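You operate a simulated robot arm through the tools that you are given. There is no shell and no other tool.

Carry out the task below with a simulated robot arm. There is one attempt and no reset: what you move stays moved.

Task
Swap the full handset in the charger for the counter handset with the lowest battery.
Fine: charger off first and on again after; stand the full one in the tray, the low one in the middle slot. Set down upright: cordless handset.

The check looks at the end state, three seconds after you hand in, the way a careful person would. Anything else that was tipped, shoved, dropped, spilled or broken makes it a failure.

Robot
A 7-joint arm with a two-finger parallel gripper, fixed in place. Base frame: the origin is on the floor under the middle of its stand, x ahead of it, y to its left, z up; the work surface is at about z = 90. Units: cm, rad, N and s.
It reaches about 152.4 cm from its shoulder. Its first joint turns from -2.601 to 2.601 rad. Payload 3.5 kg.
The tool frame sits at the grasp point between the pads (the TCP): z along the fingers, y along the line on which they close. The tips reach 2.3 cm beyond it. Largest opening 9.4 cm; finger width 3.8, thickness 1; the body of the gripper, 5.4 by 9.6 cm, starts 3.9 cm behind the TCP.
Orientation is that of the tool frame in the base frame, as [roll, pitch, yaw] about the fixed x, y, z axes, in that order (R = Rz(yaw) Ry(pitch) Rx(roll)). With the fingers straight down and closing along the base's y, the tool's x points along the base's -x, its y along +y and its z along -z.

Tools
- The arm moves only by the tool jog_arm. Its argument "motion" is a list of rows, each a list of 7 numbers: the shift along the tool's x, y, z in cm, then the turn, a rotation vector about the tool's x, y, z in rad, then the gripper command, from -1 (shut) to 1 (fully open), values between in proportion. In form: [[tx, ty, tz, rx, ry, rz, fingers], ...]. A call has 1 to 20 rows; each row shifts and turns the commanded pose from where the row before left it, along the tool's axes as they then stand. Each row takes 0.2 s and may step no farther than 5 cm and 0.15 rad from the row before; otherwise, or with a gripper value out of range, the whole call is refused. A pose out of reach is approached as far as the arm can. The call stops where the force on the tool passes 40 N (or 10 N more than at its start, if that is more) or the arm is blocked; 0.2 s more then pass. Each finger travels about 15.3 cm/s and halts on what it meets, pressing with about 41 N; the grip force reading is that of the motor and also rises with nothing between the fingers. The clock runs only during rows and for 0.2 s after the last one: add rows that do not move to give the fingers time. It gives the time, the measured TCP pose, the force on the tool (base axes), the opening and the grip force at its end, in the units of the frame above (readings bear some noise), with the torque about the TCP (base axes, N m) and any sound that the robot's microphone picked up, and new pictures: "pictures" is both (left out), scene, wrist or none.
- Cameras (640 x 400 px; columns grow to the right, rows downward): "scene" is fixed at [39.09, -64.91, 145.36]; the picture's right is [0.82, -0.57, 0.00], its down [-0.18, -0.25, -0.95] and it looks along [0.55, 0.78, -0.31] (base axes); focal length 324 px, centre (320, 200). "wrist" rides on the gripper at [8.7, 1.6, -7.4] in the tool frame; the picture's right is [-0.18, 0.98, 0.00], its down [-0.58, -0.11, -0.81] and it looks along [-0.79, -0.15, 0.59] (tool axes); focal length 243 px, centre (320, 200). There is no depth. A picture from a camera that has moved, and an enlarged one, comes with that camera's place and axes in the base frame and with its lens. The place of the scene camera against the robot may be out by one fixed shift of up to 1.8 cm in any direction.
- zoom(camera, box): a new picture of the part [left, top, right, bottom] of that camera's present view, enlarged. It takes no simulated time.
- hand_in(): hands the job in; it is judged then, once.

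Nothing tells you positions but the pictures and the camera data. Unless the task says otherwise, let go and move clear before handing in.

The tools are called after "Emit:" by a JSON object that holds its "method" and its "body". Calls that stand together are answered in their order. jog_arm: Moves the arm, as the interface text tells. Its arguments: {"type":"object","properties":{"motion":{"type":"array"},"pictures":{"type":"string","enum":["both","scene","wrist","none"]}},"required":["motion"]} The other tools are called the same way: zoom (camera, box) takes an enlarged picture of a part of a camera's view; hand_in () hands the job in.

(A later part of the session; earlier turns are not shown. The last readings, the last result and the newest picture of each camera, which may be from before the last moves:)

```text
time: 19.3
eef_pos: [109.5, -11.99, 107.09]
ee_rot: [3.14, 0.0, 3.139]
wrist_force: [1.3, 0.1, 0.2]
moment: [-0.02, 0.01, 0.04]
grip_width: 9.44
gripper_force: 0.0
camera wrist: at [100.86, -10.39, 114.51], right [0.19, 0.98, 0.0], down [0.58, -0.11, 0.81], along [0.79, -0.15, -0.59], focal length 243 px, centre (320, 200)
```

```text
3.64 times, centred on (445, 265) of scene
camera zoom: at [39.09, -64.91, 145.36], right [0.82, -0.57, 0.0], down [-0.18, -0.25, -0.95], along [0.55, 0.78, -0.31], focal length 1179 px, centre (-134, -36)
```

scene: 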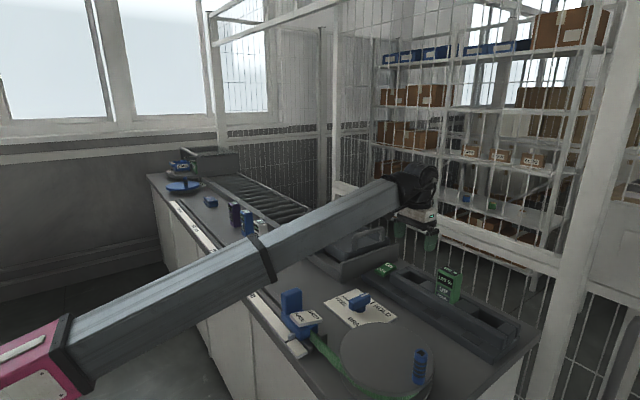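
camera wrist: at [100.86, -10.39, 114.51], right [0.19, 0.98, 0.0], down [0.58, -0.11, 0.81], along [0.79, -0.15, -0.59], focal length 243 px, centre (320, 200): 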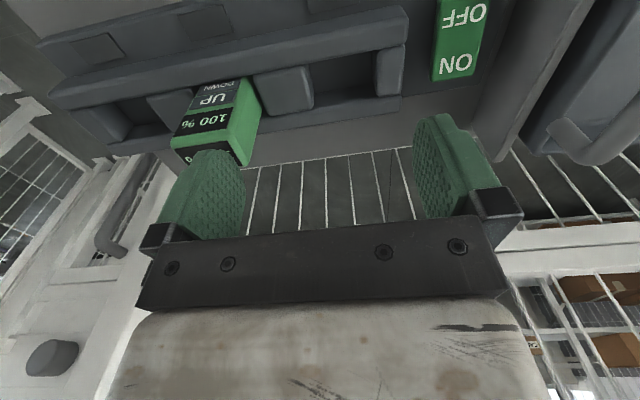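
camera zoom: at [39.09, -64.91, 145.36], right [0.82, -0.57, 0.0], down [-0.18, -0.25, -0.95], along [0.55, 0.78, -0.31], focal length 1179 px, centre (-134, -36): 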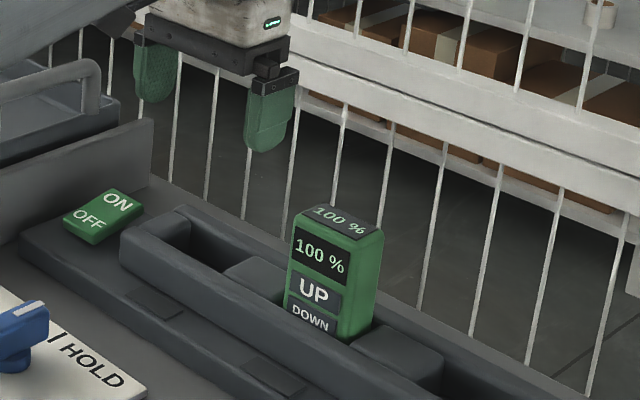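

Rocker is now OFF. I estimate the green handset's centre near (112.9, -21.8) with its top at z≈100; I'll hover above it (tips at z≈104.7) and check the centring.

Emit:
{"method": "jog_arm", "body": {"motion": [[-0.4, -1, 0, 0, 0, 0, 1], [-0.6, -1.8, 0, 0, 0, 0, 1], [-0.8, -2, 0, 0, 0, 0, 1], [-0.8, -2, 0, 0, 0, 0, 1], [-0.6, -1.8, 0, 0, 0, 0, 1], [-0.2, -1.2, 0, 0, 0, 0, 1], [0, 0, 0, 0, 0, 0, 1]]}}

Emit:
{"method": "zoom", "body": {"camera": "wrist", "box": [160, 40, 480, 240]}}

Emit:
{"method": "zoom", "body": {"camera": "scene", "box": [390, 220, 510, 310]}}

```text
time: 20.9
eef_pos: [112.79, -21.82, 107.04]
ee_rot: [3.14, 0.0, 3.141]
wrist_force: [-0.4, 0.2, 0.3]
moment: [0.0, 0.03, 0.03]
grip_width: 9.38
gripper_force: 0.0
camera wrist: at [104.23, -20.12, 114.52], right [0.19, 0.98, 0.0], down [0.58, -0.11, 0.81], along [0.79, -0.15, -0.59], focal length 243 px, centre (320, 200)
```

scene: 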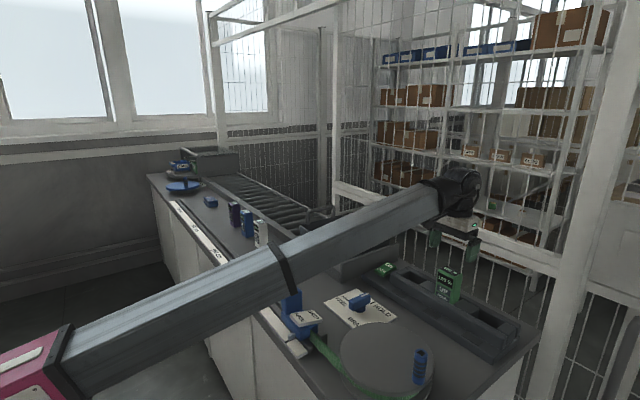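
wrist: 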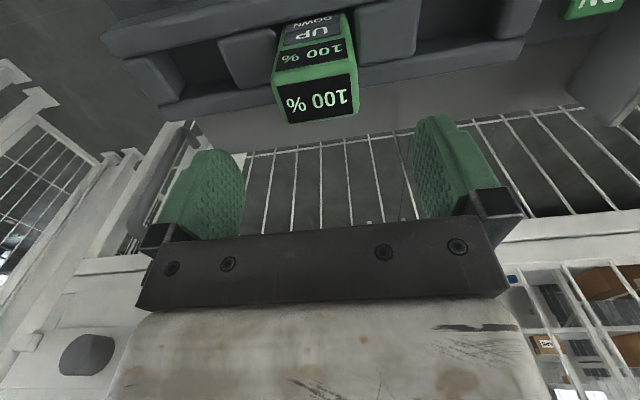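

```text
2.00 times, centred on (320, 140) of wrist
camera zoom: at [104.23, -20.12, 114.52], right [0.19, 0.98, 0.0], down [0.58, -0.11, 0.81], along [0.79, -0.15, -0.59], focal length 485 px, centre (320, 320)
```

zoom: 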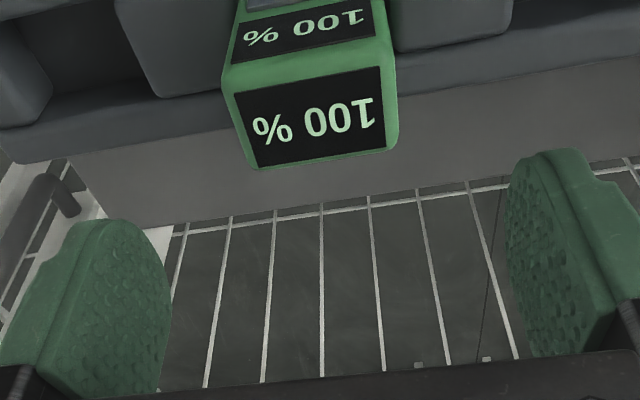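

```text
4.44 times, centred on (450, 265) of scene
camera zoom: at [39.09, -64.91, 145.36], right [0.82, -0.57, 0.0], down [-0.18, -0.25, -0.95], along [0.55, 0.78, -0.31], focal length 1442 px, centre (-258, -89)
```

zoom: 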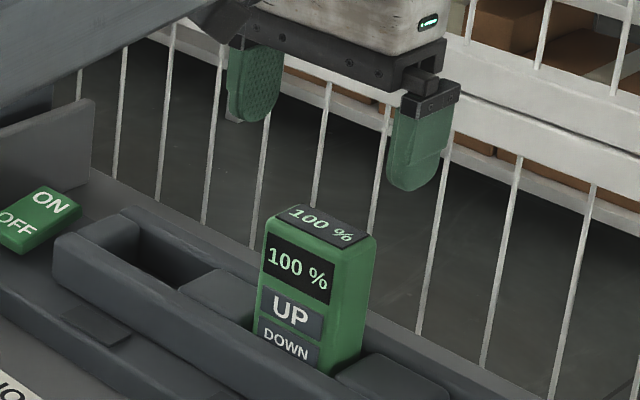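

The handset is centred between the fingers to within a few mm (centre ≈ (113.2, -22.05), top ≈ 99.5–100.5). I'll fine-adjust, descend to TCP z≈97.5 and look before closing.

Emit:
{"method": "jog_arm", "body": {"motion": [[-0.4, -0.23, 0.5, 0, 0, 0, 1], [0, 0, 1.2, 0, 0, 0, 1], [0, 0, 1.5, 0, 0, 0, 1], [0, 0, 1.5, 0, 0, 0, 1], [0, 0, 1.5, 0, 0, 0, 1], [0, 0, 1.3, 0, 0, 0, 1], [0, 0, 1, 0, 0, 0, 1], [0, 0, 0.6, 0, 0, 0, 1], [0, 0, 0.3, 0, 0, 0, 1], [0, 0, 0, 0, 0, 0, 1]]}}

Emit:
{"method": "zoom", "body": {"camera": "scene", "box": [390, 220, 510, 310]}}

Emit:
{"method": "zoom", "body": {"camera": "wrist", "box": [160, 60, 480, 260]}}

```text
time: 23.1
eef_pos: [113.21, -21.96, 97.57]
ee_rot: [3.14, 0.0, 3.14]
wrist_force: [-0.6, -0.1, -0.2]
moment: [0.02, 0.0, 0.01]
grip_width: 9.41
gripper_force: 0.0
camera wrist: at [104.68, -20.33, 105.04], right [0.19, 0.98, 0.0], down [0.58, -0.11, 0.81], along [0.79, -0.15, -0.59], focal length 243 px, centre (320, 200)
```

scene: 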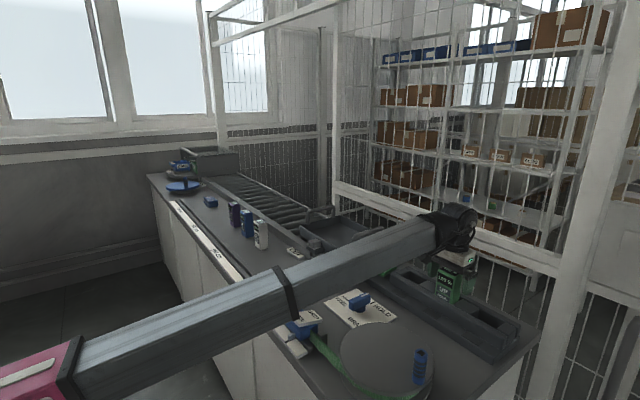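
wrist: 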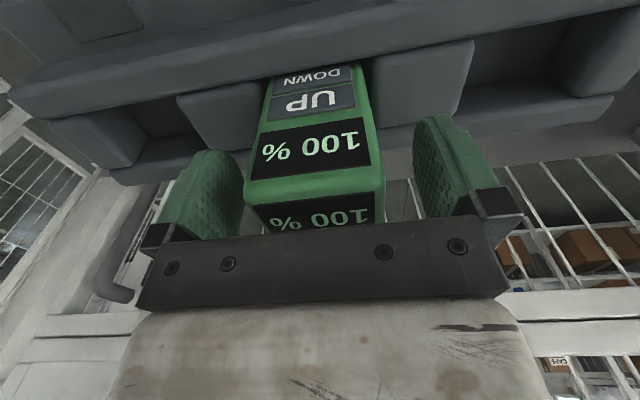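

```text
4.44 times, centred on (450, 265) of scene
camera zoom: at [39.09, -64.91, 145.36], right [0.82, -0.57, 0.0], down [-0.18, -0.25, -0.95], along [0.55, 0.78, -0.31], focal length 1442 px, centre (-258, -89)
```

zoom: 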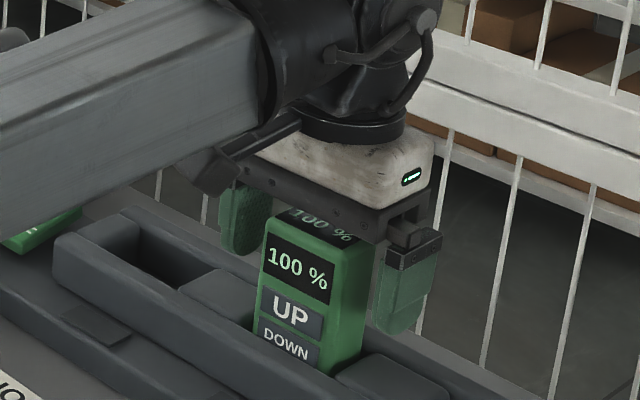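

```text
2.00 times, centred on (320, 160) of wrist
camera zoom: at [104.68, -20.33, 105.04], right [0.19, 0.98, 0.0], down [0.58, -0.11, 0.81], along [0.79, -0.15, -0.59], focal length 485 px, centre (320, 280)
```

zoom: 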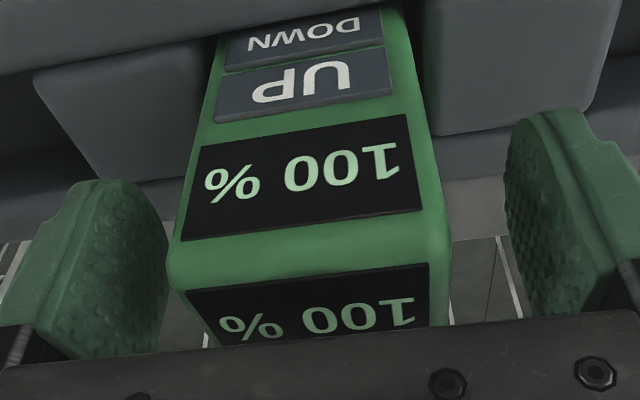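

The handset sits centred between the fingers (centre y≈-21.97, top z≈99.4). Closing on its sides now.

Emit:
{"method": "jog_arm", "body": {"motion": [[0, 0, 0, 0, 0, 0, 0.4], [0, 0, 0, 0, 0, 0, 0.2], [0, 0, 0, 0, 0, 0, -0.2], [0, 0, 0, 0, 0, 0, -1], [0, 0, 0, 0, 0, 0, -1], [0, 0, 0, 0, 0, 0, -1]], "pictures": "none"}}

```text
time: 24.5
eef_pos: [113.25, -21.96, 97.59]
ee_rot: [3.139, -0.001, -3.141]
wrist_force: [0.4, -0.2, -0.3]
moment: [-0.11, 0.0, 0.03]
grip_width: 5.58
gripper_force: 40.9
```

Gripped at 5.58 cm width. Lifting straight up slowly.

Emit:
{"method": "jog_arm", "body": {"motion": [[0, 0, -0.4, 0, 0, 0, -1], [0, 0, -0.8, 0, 0, 0, -1], [0, 0, -1.2, 0, 0, 0, -1], [0, 0, -1.5, 0, 0, 0, -1], [0, 0, -1.5, 0, 0, 0, -1], [0, 0, -1.5, 0, 0, 0, -1], [0, 0, -1.5, 0, 0, 0, -1], [0, 0, -1.5, 0, 0, 0, -1], [0, 0, -1.5, 0, 0, 0, -1], [0, 0, -1.5, 0, 0, 0, -1], [0, 0, -1.5, 0, 0, 0, -1], [0, 0, -1.5, 0, 0, 0, -1], [0, 0, -1, 0, 0, 0, -1], [0, 0, -0.5, 0, 0, 0, -1], [0, 0, 0, 0, 0, 0, -1]]}}

Emit:
{"method": "zoom", "body": {"camera": "scene", "box": [380, 180, 540, 300]}}

Emit:
{"method": "zoom", "body": {"camera": "scene", "box": [280, 180, 420, 290]}}

```text
time: 27.7
eef_pos: [113.16, -22.05, 114.89]
ee_rot: [3.139, -0.003, 3.141]
wrist_force: [0.4, -0.2, -2.4]
moment: [0.03, 0.01, -0.02]
grip_width: 5.56
gripper_force: 41.3
camera wrist: at [104.62, -20.21, 122.43], right [0.19, 0.98, 0.0], down [0.58, -0.11, 0.81], along [0.79, -0.15, -0.59], focal length 243 px, centre (320, 200)
```

scene: 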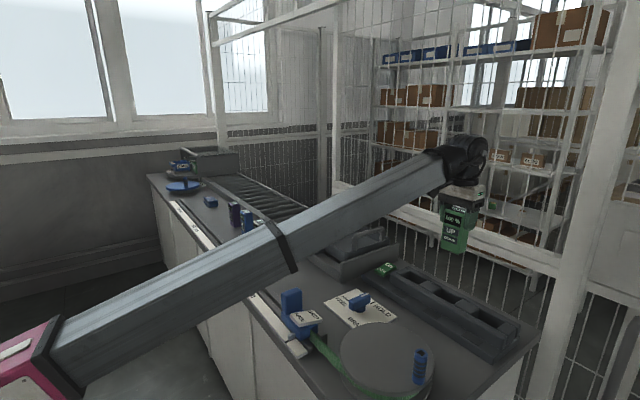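
wrist: 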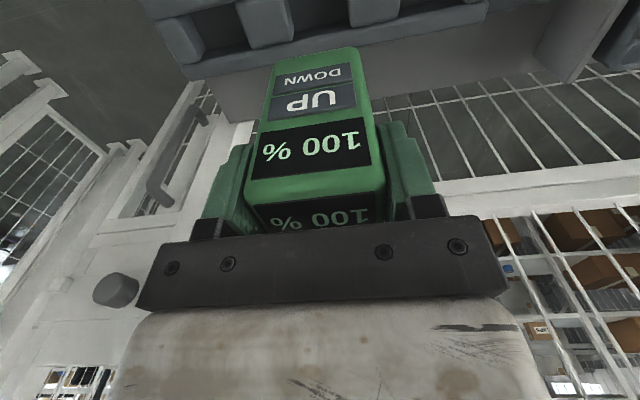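

```text
3.33 times, centred on (460, 240) of scene
camera zoom: at [39.09, -64.91, 145.36], right [0.82, -0.57, 0.0], down [-0.18, -0.25, -0.95], along [0.55, 0.78, -0.31], focal length 1081 px, centre (-147, 67)
```

zoom: 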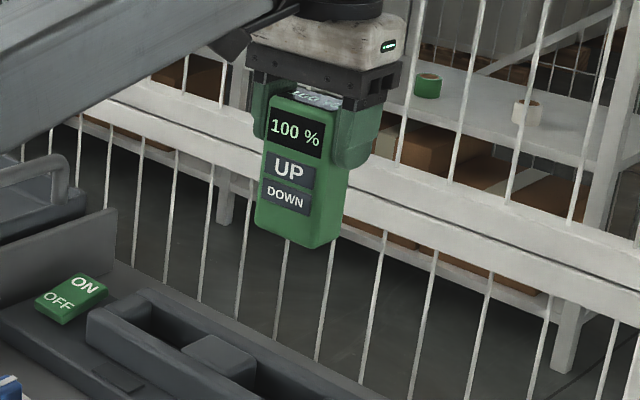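

```text
3.64 times, centred on (350, 235) of scene
camera zoom: at [39.09, -64.91, 145.36], right [0.82, -0.57, 0.0], down [-0.18, -0.25, -0.95], along [0.55, 0.78, -0.31], focal length 1179 px, centre (211, 73)
```

zoom: 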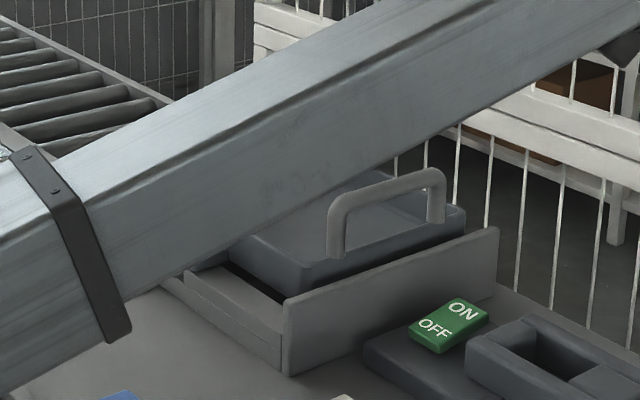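

The handset is lifted, hanging straight, bottom about 9.7 cm below the TCP. I'll move along +y at this height (over the charger end only, short of the tray handle) and look at the tray.

Emit:
{"method": "jog_arm", "body": {"motion": [[0.3, 0.5, -0.2, 0, 0, 0, -1], [0.5, 1.2, -0.2, 0, 0, 0, -1], [0.5, 1.8, -0.2, 0, 0, 0, -1], [0.5, 2, -0.2, 0, 0, 0, -1], [0.5, 2, -0.2, 0, 0, 0, -1], [0.5, 2, -0.2, 0, 0, 0, -1], [0.5, 2, 0, 0, 0, 0, -1], [0.5, 2, 0, 0, 0, 0, -1], [0.5, 2, 0, 0, 0, 0, -1], [0.5, 2, 0, 0, 0, 0, -1], [0, 2, 0, 0, 0, 0, -1], [0, 1.5, 0, 0, 0, 0, -1], [0, 0.7, 0, 0, 0, 0, -1], [0, 0, 0, 0, 0, 0, -1]]}}

Emit:
{"method": "zoom", "body": {"camera": "wrist", "box": [320, 0, 640, 200]}}

Emit:
{"method": "zoom", "body": {"camera": "scene", "box": [270, 180, 430, 300]}}

```text
time: 30.7
eef_pos: [108.64, -0.32, 116.27]
ee_rot: [3.138, 0.001, 3.14]
wrist_force: [-0.4, 0.0, -2.2]
moment: [-0.03, -0.01, 0.01]
grip_width: 5.59
gripper_force: 41.1
camera wrist: at [100.03, 1.41, 123.76], right [0.19, 0.98, 0.0], down [0.58, -0.11, 0.81], along [0.79, -0.15, -0.59], focal length 243 px, centre (320, 200)
```

scene: 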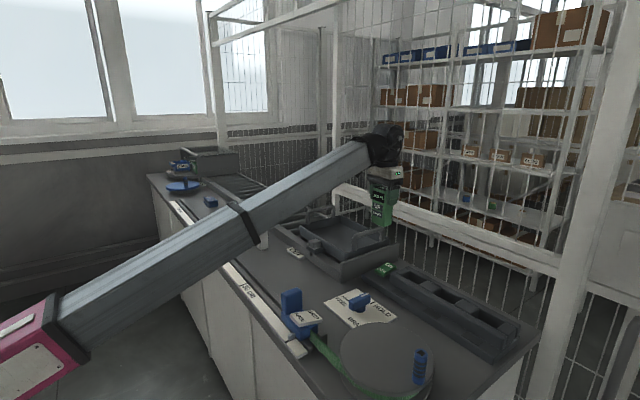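
wrist: 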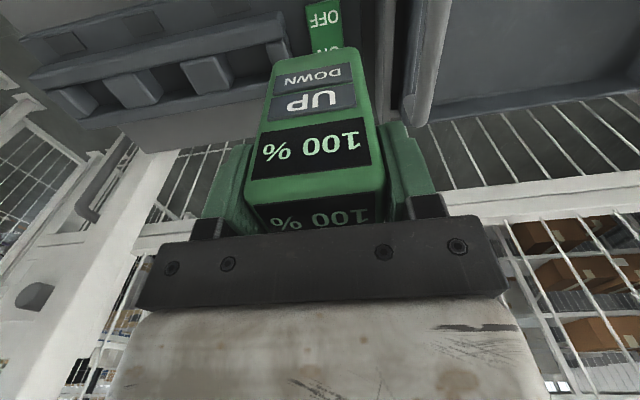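

```text
2.00 times, centred on (480, 100) of wrist
camera zoom: at [100.03, 1.41, 123.76], right [0.19, 0.98, 0.0], down [0.58, -0.11, 0.81], along [0.79, -0.15, -0.59], focal length 485 px, centre (0, 400)
```

zoom: 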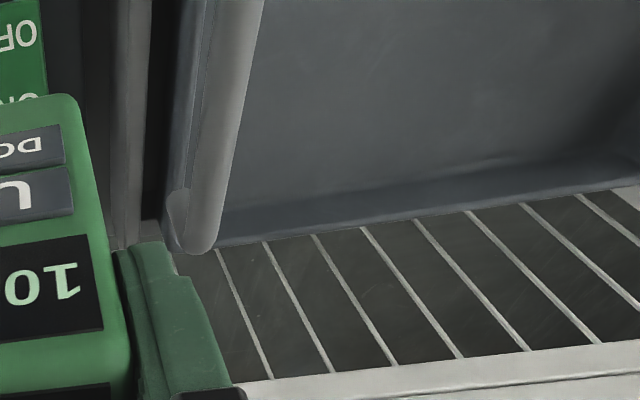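

```text
3.33 times, centred on (350, 240) of scene
camera zoom: at [39.09, -64.91, 145.36], right [0.82, -0.57, 0.0], down [-0.18, -0.25, -0.95], along [0.55, 0.78, -0.31], focal length 1081 px, centre (220, 67)
```

zoom: 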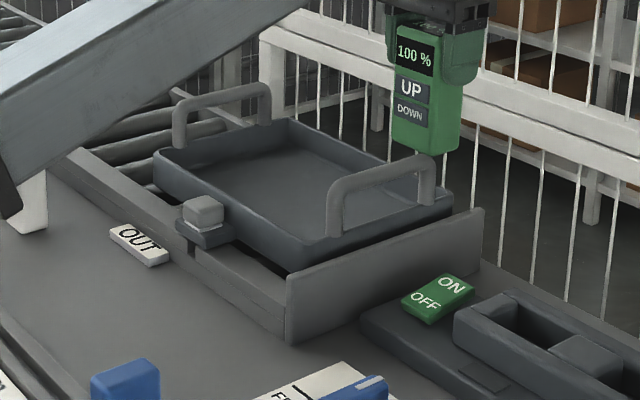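

The tray is a shallow tray resting on the conveyor: handles at y≈10 and y≈38.4 (tops ≈ z 100), spanning x≈99–123. My handset's bottom is at z≈106.6, so I'll carry it over the near handle to the tray centre (~(110.5, 24)).

Emit:
{"method": "jog_arm", "body": {"motion": [[-0.1, 0.6, 0, 0, 0, 0, -1], [-0.2, 1.4, 0, 0, 0, 0, -1], [-0.2, 2, 0, 0, 0, 0, -1], [-0.2, 2.2, 0, 0, 0, 0, -1], [-0.2, 2.2, 0, 0, 0, 0, -1], [-0.2, 2.2, 0, 0, 0, 0, -1], [-0.2, 2.2, 0, 0, 0, 0, -1], [-0.2, 2.2, 0, 0, 0, 0, -1], [-0.2, 2.2, 0, 0, 0, 0, -1], [-0.2, 2.2, 0, 0, 0, 0, -1], [0, 2.2, 0, 0, 0, 0, -1], [0, 1.7, 0, 0, 0, 0, -1], [0, 0.9, 0, 0, 0, 0, -1], [0, 0, 0, 0, 0, 0, -1]]}}

Emit:
{"method": "zoom", "body": {"camera": "scene", "box": [270, 180, 430, 300]}}

```text
time: 33.7
eef_pos: [110.36, 24.09, 116.35]
ee_rot: [3.14, 0.0, 3.139]
wrist_force: [0.3, -0.2, -2.7]
moment: [-0.02, -0.03, -0.01]
grip_width: 5.57
gripper_force: 40.8
camera wrist: at [101.77, 25.73, 123.84], right [0.19, 0.98, 0.0], down [0.58, -0.11, 0.81], along [0.79, -0.15, -0.59], focal length 243 px, centre (320, 200)
```

scene: 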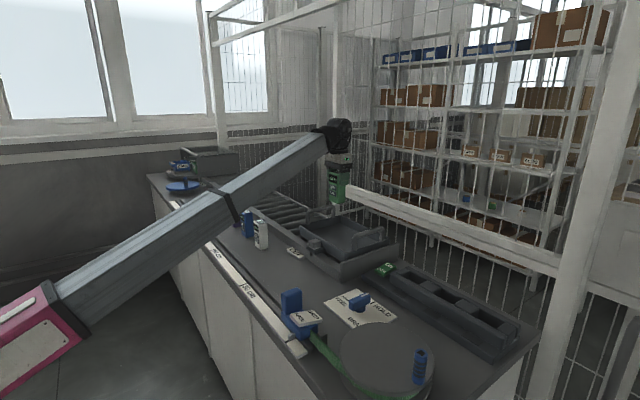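
wrist: 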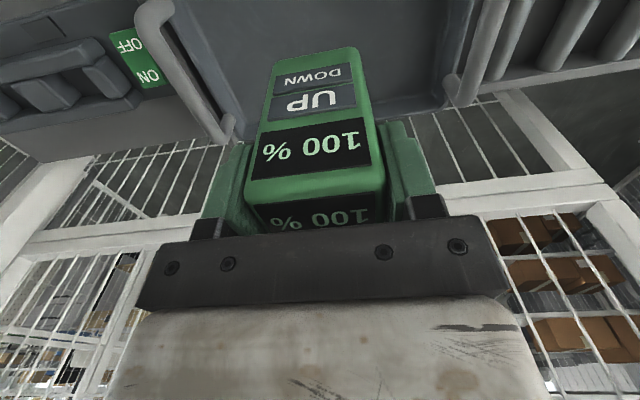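

```text
3.33 times, centred on (350, 240) of scene
camera zoom: at [39.09, -64.91, 145.36], right [0.82, -0.57, 0.0], down [-0.18, -0.25, -0.95], along [0.55, 0.78, -0.31], focal length 1081 px, centre (220, 67)
```

zoom: 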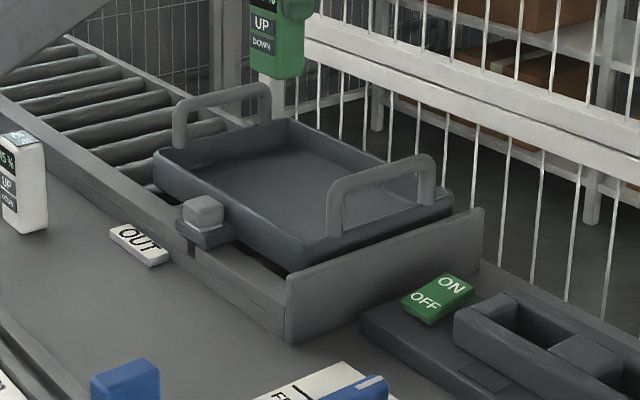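

Centred over the tray. I'll lower to leave the bottom a couple of cm above the tray floor, then check.

Emit:
{"method": "jog_arm", "body": {"motion": [[0, 0, 0.5, 0, 0, 0, -1], [0, 0, 1, 0, 0, 0, -1], [0, 0, 1.5, 0, 0, 0, -1], [0, 0, 1.5, 0, 0, 0, -1], [0, 0, 1.5, 0, 0, 0, -1], [0, 0, 1.5, 0, 0, 0, -1], [0, 0, 1.5, 0, 0, 0, -1], [0, 0, 1.2, 0, 0, 0, -1], [0, 0, 0.8, 0, 0, 0, -1], [0, 0, 0.5, 0, 0, 0, -1], [0, 0, 0, 0, 0, 0, -1]]}}

Emit:
{"method": "zoom", "body": {"camera": "scene", "box": [280, 170, 420, 270]}}

Emit:
{"method": "zoom", "body": {"camera": "wrist", "box": [160, 0, 480, 200]}}

```text
time: 36.1
eef_pos: [110.29, 23.84, 104.7]
ee_rot: [3.139, 0.0, 3.139]
wrist_force: [-0.3, -0.2, -2.1]
moment: [0.02, -0.05, 0.0]
grip_width: 5.59
gripper_force: 41.3
camera wrist: at [101.76, 25.66, 112.28], right [0.19, 0.98, 0.0], down [0.58, -0.11, 0.81], along [0.79, -0.15, -0.59], focal length 243 px, centre (320, 200)
```

scene: 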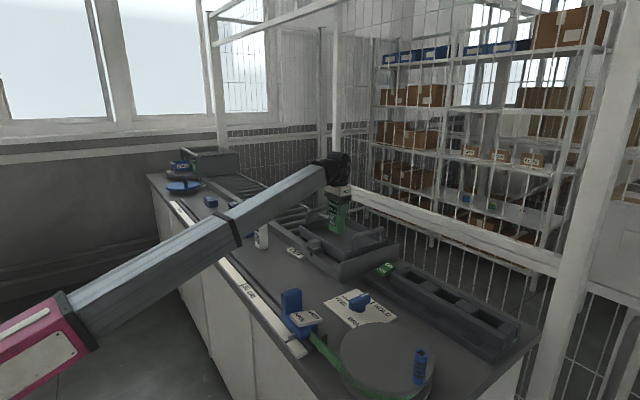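
wrist: 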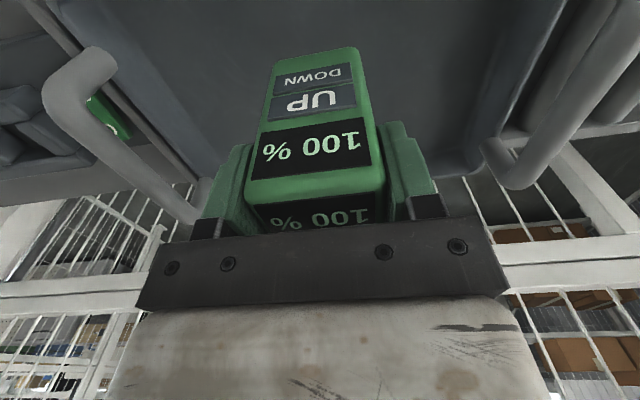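

```text
4.00 times, centred on (350, 220) of scene
camera zoom: at [39.09, -64.91, 145.36], right [0.82, -0.57, 0.0], down [-0.18, -0.25, -0.95], along [0.55, 0.78, -0.31], focal length 1297 px, centre (200, 120)
```

zoom: 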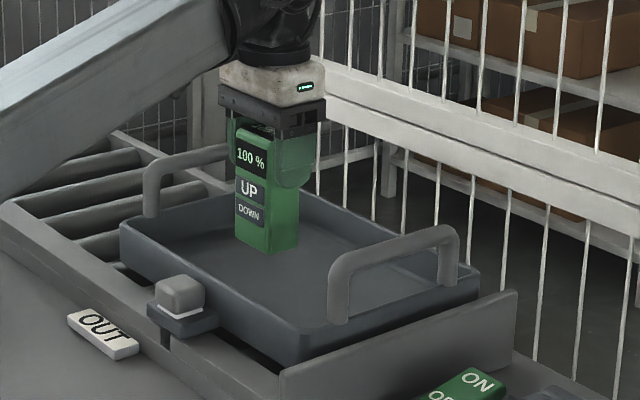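

```text
2.00 times, centred on (320, 100) of wrist
camera zoom: at [101.76, 25.66, 112.28], right [0.19, 0.98, 0.0], down [0.58, -0.11, 0.81], along [0.79, -0.15, -0.59], focal length 485 px, centre (320, 400)
```

zoom: 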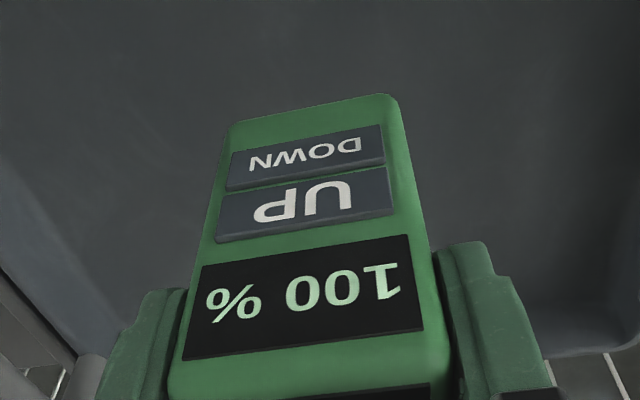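

Well inside the tray, bottom ~3 cm above the floor. Lowering gently while watching the vertical force.

Emit:
{"method": "jog_arm", "body": {"motion": [[0, 0, 0.4, 0, 0, 0, -1], [0, 0, 0.5, 0, 0, 0, -1], [0, 0, 0.5, 0, 0, 0, -1], [0, 0, 0.4, 0, 0, 0, -1], [0, 0, 0, 0, 0, 0, -1]], "pictures": "none"}}

Emit:
{"method": "jog_arm", "body": {"motion": [[0, 0, 0.2, 0, 0, 0, -1], [0, 0, 0.2, 0, 0, 0, -1], [0, 0, 0.2, 0, 0, 0, -1], [0, 0, 0, 0, 0, 0, -1]], "pictures": "scene"}}

Emit:
{"method": "zoom", "body": {"camera": "scene", "box": [310, 180, 370, 240]}}

```text
time: 37.3
eef_pos: [110.44, 23.95, 103.03]
ee_rot: [3.139, -0.001, 3.141]
wrist_force: [-0.7, 0.0, -1.8]
moment: [-0.03, -0.03, -0.02]
grip_width: 5.59
gripper_force: 41.5
```

```text
time: 38.3
eef_pos: [110.47, 23.97, 102.31]
ee_rot: [3.141, 0.0, 3.14]
wrist_force: [0.1, 0.4, -2.6]
moment: [0.02, 0.0, -0.02]
grip_width: 5.61
gripper_force: 41.3
```

scene: 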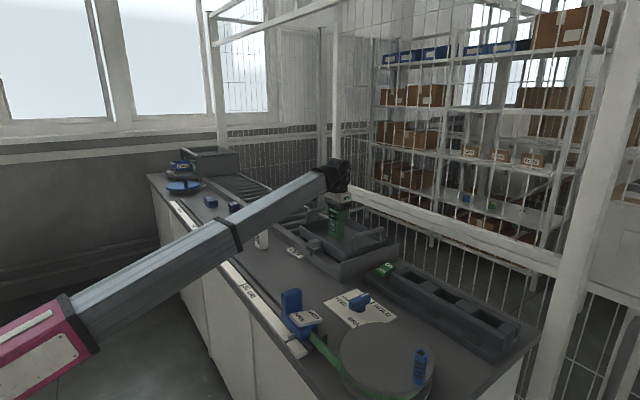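

```text
6.67 times, centred on (340, 210) of scene
camera zoom: at [39.09, -64.91, 145.36], right [0.82, -0.57, 0.0], down [-0.18, -0.25, -0.95], along [0.55, 0.78, -0.31], focal length 2162 px, centre (187, 133)
```

zoom: 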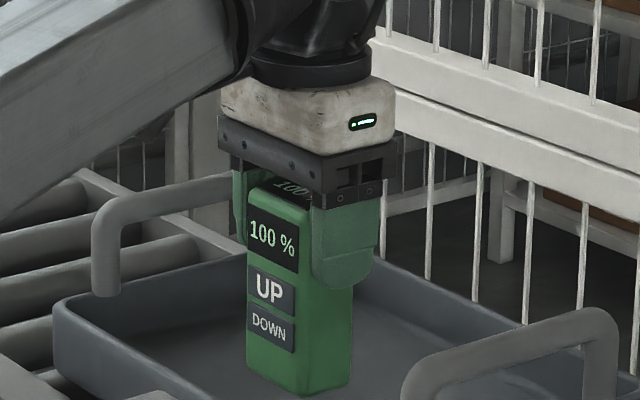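

Still free-hanging. Continuing down in small increments.

Emit:
{"method": "jog_arm", "body": {"motion": [[0, 0, 0.2, 0, 0, 0, -1], [0, 0, 0.2, 0, 0, 0, -1], [0, 0, 0.2, 0, 0, 0, -1], [0, 0, 0, 0, 0, 0, -1]], "pictures": "none"}}

Emit:
{"method": "jog_arm", "body": {"motion": [[0, 0, 0.2, 0, 0, 0, -1], [0, 0, 0.2, 0, 0, 0, -1], [0, 0, 0, 0, 0, 0, -1]], "pictures": "scene"}}

Emit:
{"method": "zoom", "body": {"camera": "scene", "box": [310, 190, 390, 250]}}

```text
time: 39.3
eef_pos: [110.46, 23.96, 101.79]
ee_rot: [3.139, 0.001, 3.139]
wrist_force: [0.5, 0.5, -1.6]
moment: [0.01, -0.03, -0.02]
grip_width: 5.58
gripper_force: 40.8
```

```text
time: 40.1
eef_pos: [110.42, 23.88, 101.32]
ee_rot: [3.14, 0.001, 3.14]
wrist_force: [-0.1, 0.6, -2.8]
moment: [0.02, 0.02, -0.01]
grip_width: 5.61
gripper_force: 40.8
```

scene: 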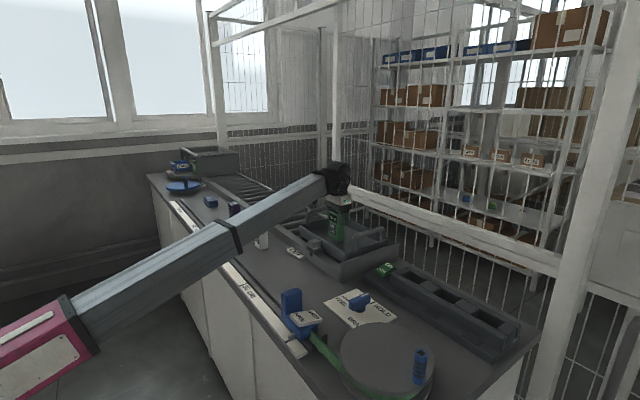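

```text
6.67 times, centred on (350, 220) of scene
camera zoom: at [39.09, -64.91, 145.36], right [0.82, -0.57, 0.0], down [-0.18, -0.25, -0.95], along [0.55, 0.78, -0.31], focal length 2162 px, centre (120, 67)
```

zoom: 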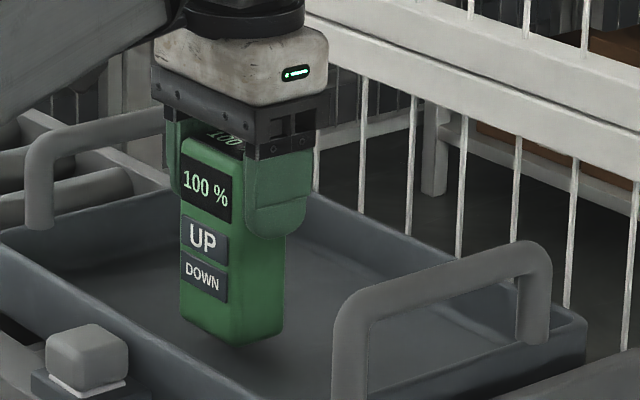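

A contact shadow is showing just beneath the handset; still not touching. Continuing down in 0.2 cm steps.

Emit:
{"method": "jog_arm", "body": {"motion": [[0, 0, 0.2, 0, 0, 0, -1], [0, 0, 0.2, 0, 0, 0, -1], [0, 0, 0, 0, 0, 0, -1]], "pictures": "none"}}

Emit:
{"method": "jog_arm", "body": {"motion": [[0, 0, 0.15, 0, 0, 0, -1], [0, 0, 0.15, 0, 0, 0, -1], [0, 0, 0, 0, 0, 0, -1]], "pictures": "scene"}}

Emit:
{"method": "zoom", "body": {"camera": "scene", "box": [310, 200, 370, 245]}}

```text
time: 40.9
eef_pos: [110.38, 23.91, 100.99]
ee_rot: [3.139, 0.0, 3.138]
wrist_force: [0.1, -0.3, -2.5]
moment: [0.02, 0.01, 0.03]
grip_width: 5.58
gripper_force: 40.8
```

```text
time: 41.7
eef_pos: [110.43, 23.84, 100.68]
ee_rot: [-3.142, 0.002, 3.14]
wrist_force: [-1.0, 0.2, -1.0]
moment: [0.02, 0.0, -0.01]
grip_width: 5.57
gripper_force: 40.9
```

scene: 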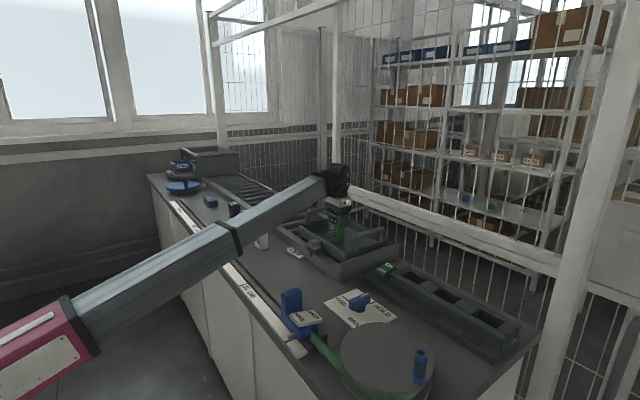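

```text
8.89 times, centred on (340, 222) of scene
camera zoom: at [39.09, -64.91, 145.36], right [0.82, -0.57, 0.0], down [-0.18, -0.25, -0.95], along [0.55, 0.78, -0.31], focal length 2883 px, centre (142, 0)
```

zoom: 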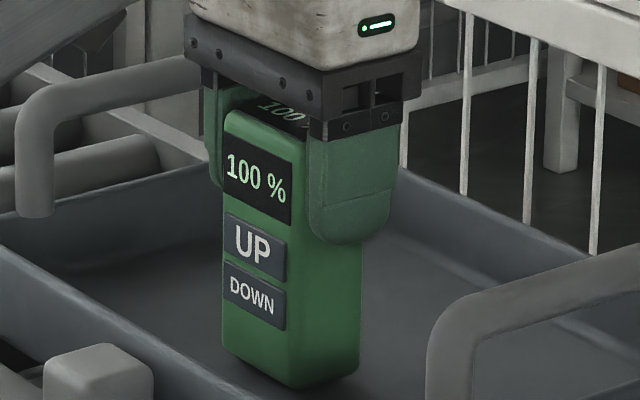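

Very close to contact. A few more tiny steps with readings.

Emit:
{"method": "jog_arm", "body": {"motion": [[0, 0, 0.1, 0, 0, 0, -1], [0, 0, 0.1, 0, 0, 0, -1], [0, 0, 0, 0, 0, 0, -1]], "pictures": "none"}}

Emit:
{"method": "jog_arm", "body": {"motion": [[0, 0, 0, 0, 0, 0, -1], [0, 0, 0, 0, 0, 0, -1]], "pictures": "none"}}

```text
time: 42.5
eef_pos: [110.43, 23.84, 100.51]
ee_rot: [3.139, 0.0, 3.139]
wrist_force: [-0.7, -0.4, -2.0]
moment: [0.02, 0.06, 0.0]
grip_width: 5.6
gripper_force: 40.8
```

```text
time: 43.1
eef_pos: [110.27, 23.84, 100.58]
ee_rot: [3.14, 0.0, 3.14]
wrist_force: [-0.3, 0.1, -2.9]
moment: [0.0, -0.02, 0.02]
grip_width: 5.59
gripper_force: 41.1
```

Emit:
{"method": "jog_arm", "body": {"motion": [[0, 0, 0.15, 0, 0, 0, -1], [0, 0, 0.15, 0, 0, 0, -1], [0, 0, 0, 0, 0, 0, -1]], "pictures": "none"}}

Emit:
{"method": "jog_arm", "body": {"motion": [[0, 0, 0.1, 0, 0, 0, -1], [0, 0, 0.1, 0, 0, 0, -1], [0, 0, 0, 0, 0, 0, -1]], "pictures": "scene"}}

Emit:
{"method": "zoom", "body": {"camera": "scene", "box": [310, 200, 370, 245]}}

```text
time: 43.9
eef_pos: [110.5, 23.85, 100.34]
ee_rot: [3.139, 0.0, 3.14]
wrist_force: [0.6, 1.2, 13.9]
moment: [-0.36, 0.02, 0.01]
grip_width: 5.57
gripper_force: 40.8
```

```text
time: 44.7
eef_pos: [110.34, 23.77, 100.29]
ee_rot: [3.14, 0.001, 3.14]
wrist_force: [2.6, -0.1, 39.2]
moment: [-0.51, -0.25, 0.01]
grip_width: 5.55
gripper_force: 40.9
```

scene: 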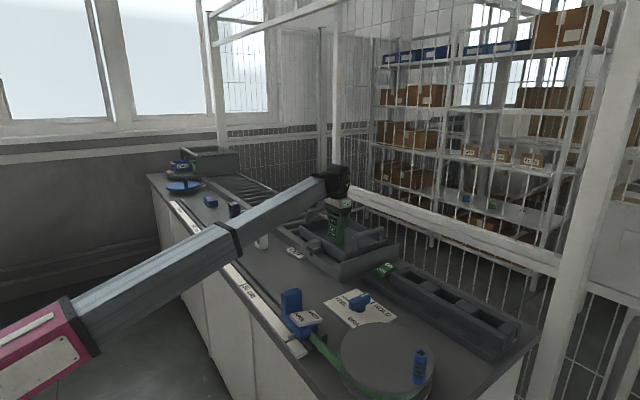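

```text
8.89 times, centred on (340, 222) of scene
camera zoom: at [39.09, -64.91, 145.36], right [0.82, -0.57, 0.0], down [-0.18, -0.25, -0.95], along [0.55, 0.78, -0.31], focal length 2883 px, centre (142, 0)
```

zoom: 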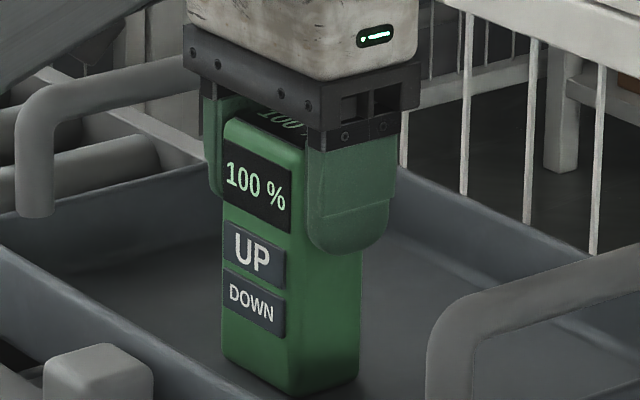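

Contact confirmed at TCP z≈100.35. I'll ease off ~0.3 cm so the handset rests with nearly zero load before releasing.

Emit:
{"method": "jog_arm", "body": {"motion": [[0, 0, -0.1, 0, 0, 0, -1], [0, 0, -0.1, 0, 0, 0, -1], [0, 0, -0.08, 0, 0, 0, -1], [0, 0, 0, 0, 0, 0, -1], [0, 0, 0, 0, 0, 0, -1]], "pictures": "none"}}

```text
time: 45.9
eef_pos: [110.33, 23.9, 100.22]
ee_rot: [3.139, -0.002, 3.139]
wrist_force: [-0.5, -1.0, 11.8]
moment: [-0.25, -0.1, -0.01]
grip_width: 5.56
gripper_force: 41.6
```

Emit:
{"method": "jog_arm", "body": {"motion": [[0, 0, -0.08, 0, 0, 0, -1], [0, 0, 0, 0, 0, 0, -1], [0, 0, 0, 0, 0, 0, -1]], "pictures": "none"}}

```text
time: 46.7
eef_pos: [110.48, 23.91, 100.38]
ee_rot: [3.14, -0.001, 3.14]
wrist_force: [-0.6, 0.8, -2.3]
moment: [0.0, -0.02, 0.0]
grip_width: 5.57
gripper_force: 40.9
```

Now just at the contact threshold. I'll nudge down a hair and open the fingers gently.

Emit:
{"method": "jog_arm", "body": {"motion": [[0, 0, 0.05, 0, 0, 0, -1], [0, 0, 0, 0, 0, 0, -0.5], [0, 0, 0, 0, 0, 0, 0.3], [0, 0, 0, 0, 0, 0, 0.6], [0, 0, 0, 0, 0, 0, 1], [0, 0, 0, 0, 0, 0, 1]]}}

Emit:
{"method": "zoom", "body": {"camera": "scene", "box": [310, 190, 380, 250]}}

```text
time: 48.1
eef_pos: [110.45, 23.85, 100.35]
ee_rot: [3.139, -0.001, 3.14]
wrist_force: [0.5, 0.8, 0.8]
moment: [-0.01, 0.0, -0.03]
grip_width: 9.4
gripper_force: 0.0
camera wrist: at [101.9, 25.63, 107.81], right [0.19, 0.98, 0.0], down [0.58, -0.11, 0.81], along [0.79, -0.15, -0.59], focal length 243 px, centre (320, 200)
```

scene: 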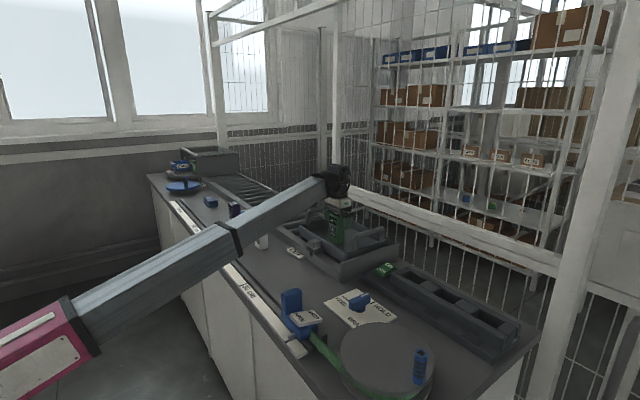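
wrist: 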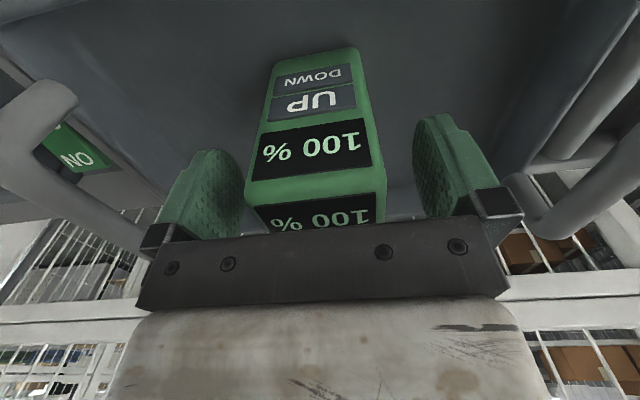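

```text
6.67 times, centred on (345, 220) of scene
camera zoom: at [39.09, -64.91, 145.36], right [0.82, -0.57, 0.0], down [-0.18, -0.25, -0.95], along [0.55, 0.78, -0.31], focal length 2162 px, centre (153, 67)
```

zoom: 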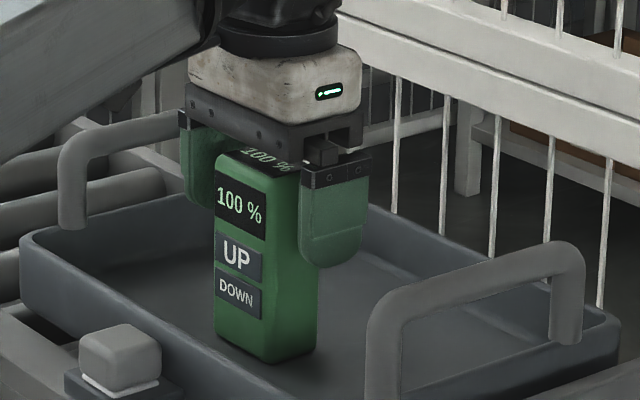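

The full handset stands upright in the tray. I'll withdraw straight up, then move toward the counter handsets at a safe height for a look.

Emit:
{"method": "jog_arm", "body": {"motion": [[0, 0, -0.4, 0, 0, 0, 1], [0, 0, -0.8, 0, 0, 0, 1], [0, 0, -1.2, 0, 0, 0, 1], [0, 0, -1.5, 0, 0, 0, 1], [0, 0, -1.5, 0, 0, 0, 1], [0, 0, -1.5, 0, 0, 0, 1], [0, 0, -1.5, 0, 0, 0, 1], [0, 0, -1.5, 0, 0, 0, 1], [0, 0, -1, 0, 0, 0, 1], [0, 0, -0.6, 0, 0, 0, 1], [0, 0, 0, 0, 0, 0, 1]]}}

Emit:
{"method": "jog_arm", "body": {"motion": [[0.6, 0.6, 0, 0, 0, 0, 1], [1.2, 1.2, 0, 0, 0, 0, 1], [1.6, 1.6, 0, 0, 0, 0, 1], [1.8, 1.8, 0, 0, 0, 0, 1], [1.8, 1.8, 0, 0, 0, 0, 1], [1.8, 1.8, 0, 0, 0, 0, 1], [1.8, 1.8, 0, 0, 0, 0, 1], [1.8, 1.8, 0, 0, 0, 0, 1], [1.8, 1.8, 0, 0, 0, 0, 1], [1.8, 1.8, 0, 0, 0, 0, 1], [1.8, 1.8, 0, 0, 0, 0, 1], [1.8, 1.8, 0, 0, 0, 0, 1], [1.2, 1.6, 0, 0, 0, 0, 1], [0.6, 1, 0, 0, 0, 0, 1], [0, 0, 0, 0, 0, 0, 1]]}}

Emit:
{"method": "zoom", "body": {"camera": "scene", "box": [200, 170, 420, 290]}}

Emit:
{"method": "zoom", "body": {"camera": "wrist", "box": [120, 0, 520, 250]}}

```text
time: 50.5
eef_pos: [110.32, 23.77, 111.74]
ee_rot: [3.14, -0.001, 3.139]
wrist_force: [0.4, -0.1, -0.1]
moment: [0.01, -0.02, 0.02]
grip_width: 9.41
gripper_force: 0.1
camera wrist: at [101.86, 25.53, 119.29], right [0.19, 0.98, 0.0], down [0.58, -0.11, 0.81], along [0.79, -0.15, -0.59], focal length 243 px, centre (320, 200)
```

scene: 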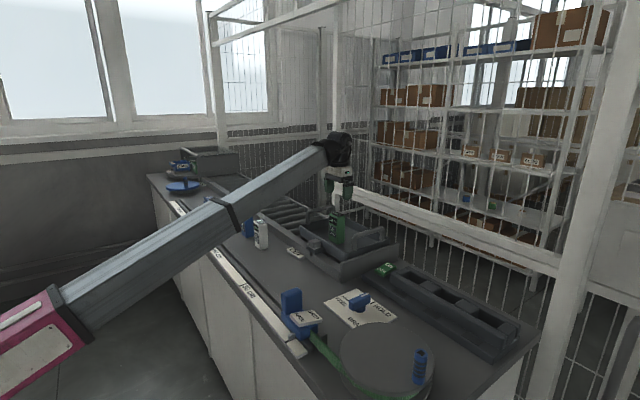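
wrist: 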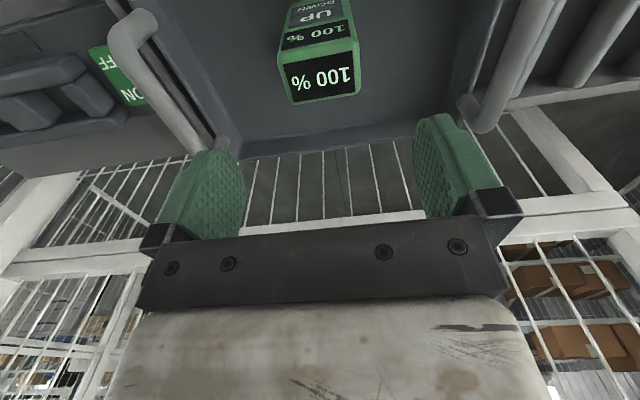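

```text
time: 53.7
eef_pos: [88.91, 46.1, 111.86]
ee_rot: [3.14, -0.001, 3.139]
wrist_force: [0.0, 0.4, -0.1]
moment: [-0.02, 0.02, 0.0]
grip_width: 9.39
gripper_force: 0.0
camera wrist: at [80.39, 47.81, 119.31], right [0.19, 0.98, 0.0], down [0.58, -0.11, 0.81], along [0.79, -0.15, -0.59], focal length 243 px, centre (320, 200)
```

scene: 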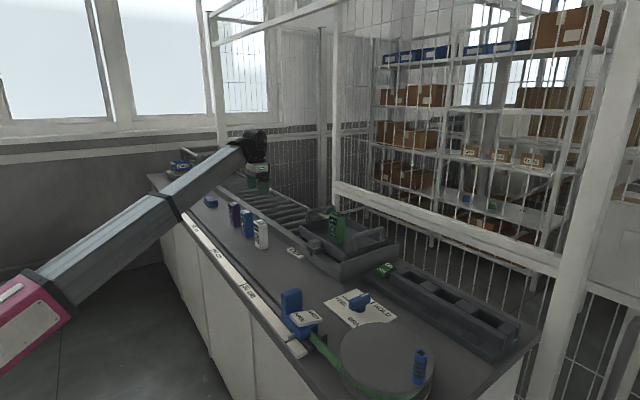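
wrist: 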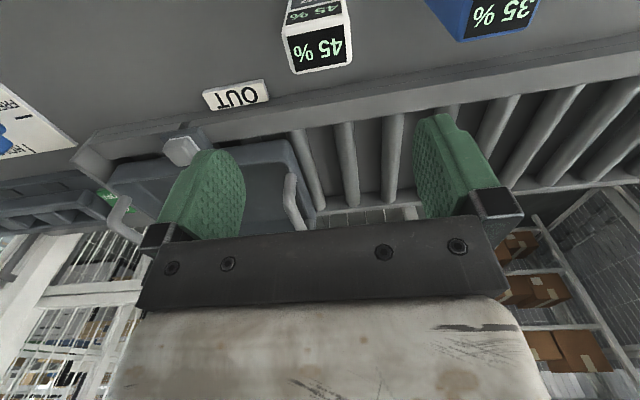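

```text
2.91 times, centred on (310, 230) of scene
camera zoom: at [39.09, -64.91, 145.36], right [0.82, -0.57, 0.0], down [-0.18, -0.25, -0.95], along [0.55, 0.78, -0.31], focal length 944 px, centre (349, 113)
```

zoom: 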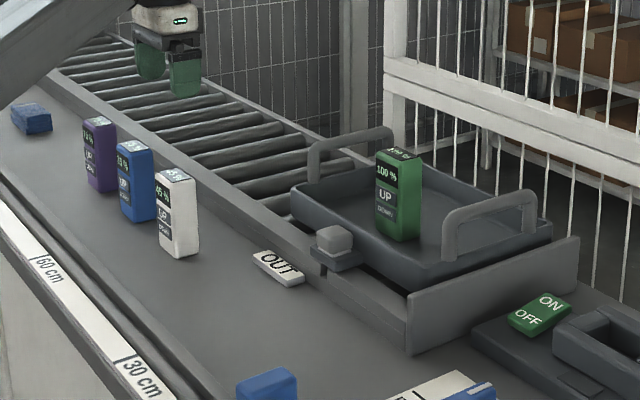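

```text
1.60 times, centred on (320, 125) of wrist
camera zoom: at [80.39, 47.81, 119.31], right [0.19, 0.98, 0.0], down [0.58, -0.11, 0.81], along [0.79, -0.15, -0.59], focal length 388 px, centre (320, 320)
```

zoom: 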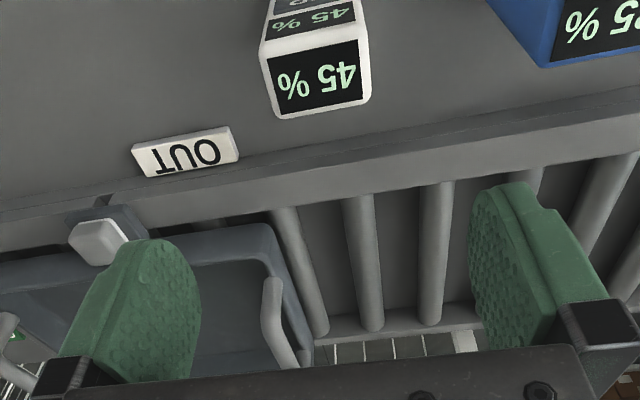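

White handset is at about (88.5, 46). The blue 35 % one is one step further along +y; I'll move there and check the centring.

Emit:
{"method": "jog_arm", "body": {"motion": [[0, 0.6, 0.2, 0, 0, 0, 1], [0, 1.2, 0.4, 0, 0, 0, 1], [0, 1.8, 0.5, 0, 0, 0, 1], [0, 2, 0.6, 0, 0, 0, 1], [0, 2, 0.6, 0, 0, 0, 1], [0, 2, 0.5, 0, 0, 0, 1], [0, 1.5, 0.4, 0, 0, 0, 1], [0, 0.8, 0.2, 0, 0, 0, 1], [0, 0, 0, 0, 0, 0, 1]]}}

Emit:
{"method": "zoom", "body": {"camera": "wrist", "box": [160, 0, 480, 200]}}

Emit:
{"method": "zoom", "body": {"camera": "scene", "box": [190, 140, 310, 260]}}

```text
time: 55.7
eef_pos: [89.07, 58.13, 108.41]
ee_rot: [3.141, 0.0, 3.14]
wrist_force: [0.1, 0.0, -0.1]
moment: [-0.02, 0.0, -0.01]
grip_width: 9.4
gripper_force: 0.1
camera wrist: at [80.47, 59.78, 115.91], right [0.19, 0.98, 0.0], down [0.58, -0.11, 0.81], along [0.79, -0.15, -0.59], focal length 243 px, centre (320, 200)
```

scene: 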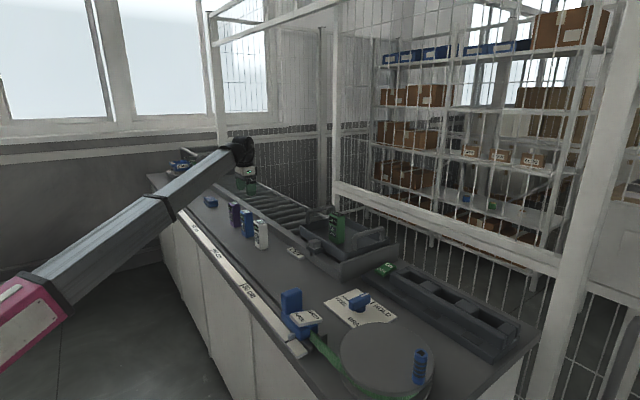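
wrist: 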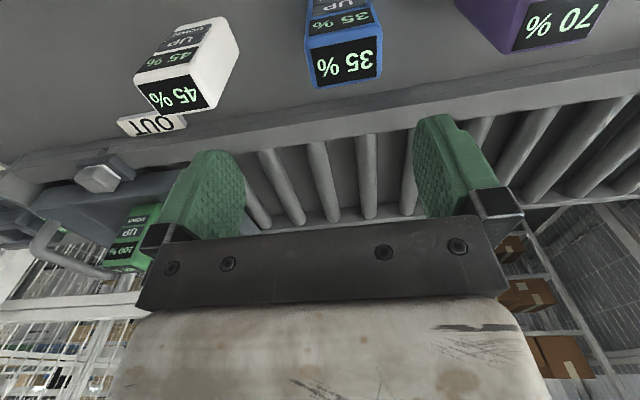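

```text
2.00 times, centred on (320, 100) of wrist
camera zoom: at [80.47, 59.78, 115.91], right [0.19, 0.98, 0.0], down [0.58, -0.11, 0.81], along [0.79, -0.15, -0.59], focal length 485 px, centre (320, 400)
```

zoom: 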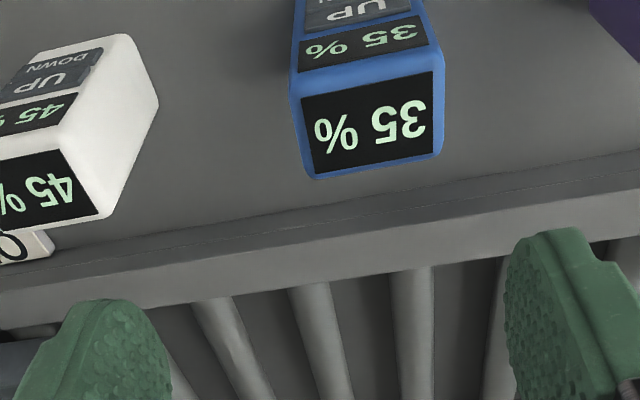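

```text
3.33 times, centred on (250, 200) of scene
camera zoom: at [39.09, -64.91, 145.36], right [0.82, -0.57, 0.0], down [-0.18, -0.25, -0.95], along [0.55, 0.78, -0.31], focal length 1081 px, centre (553, 200)
```

zoom: 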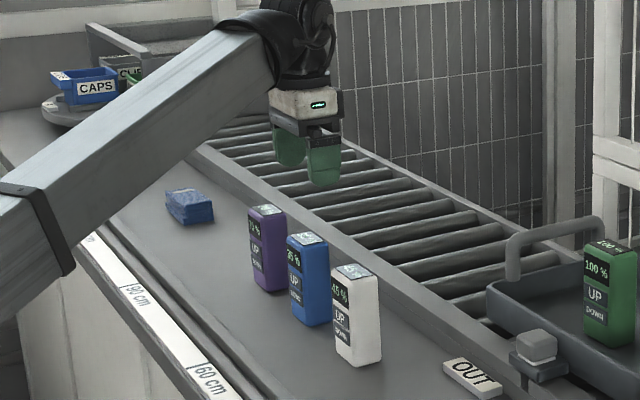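

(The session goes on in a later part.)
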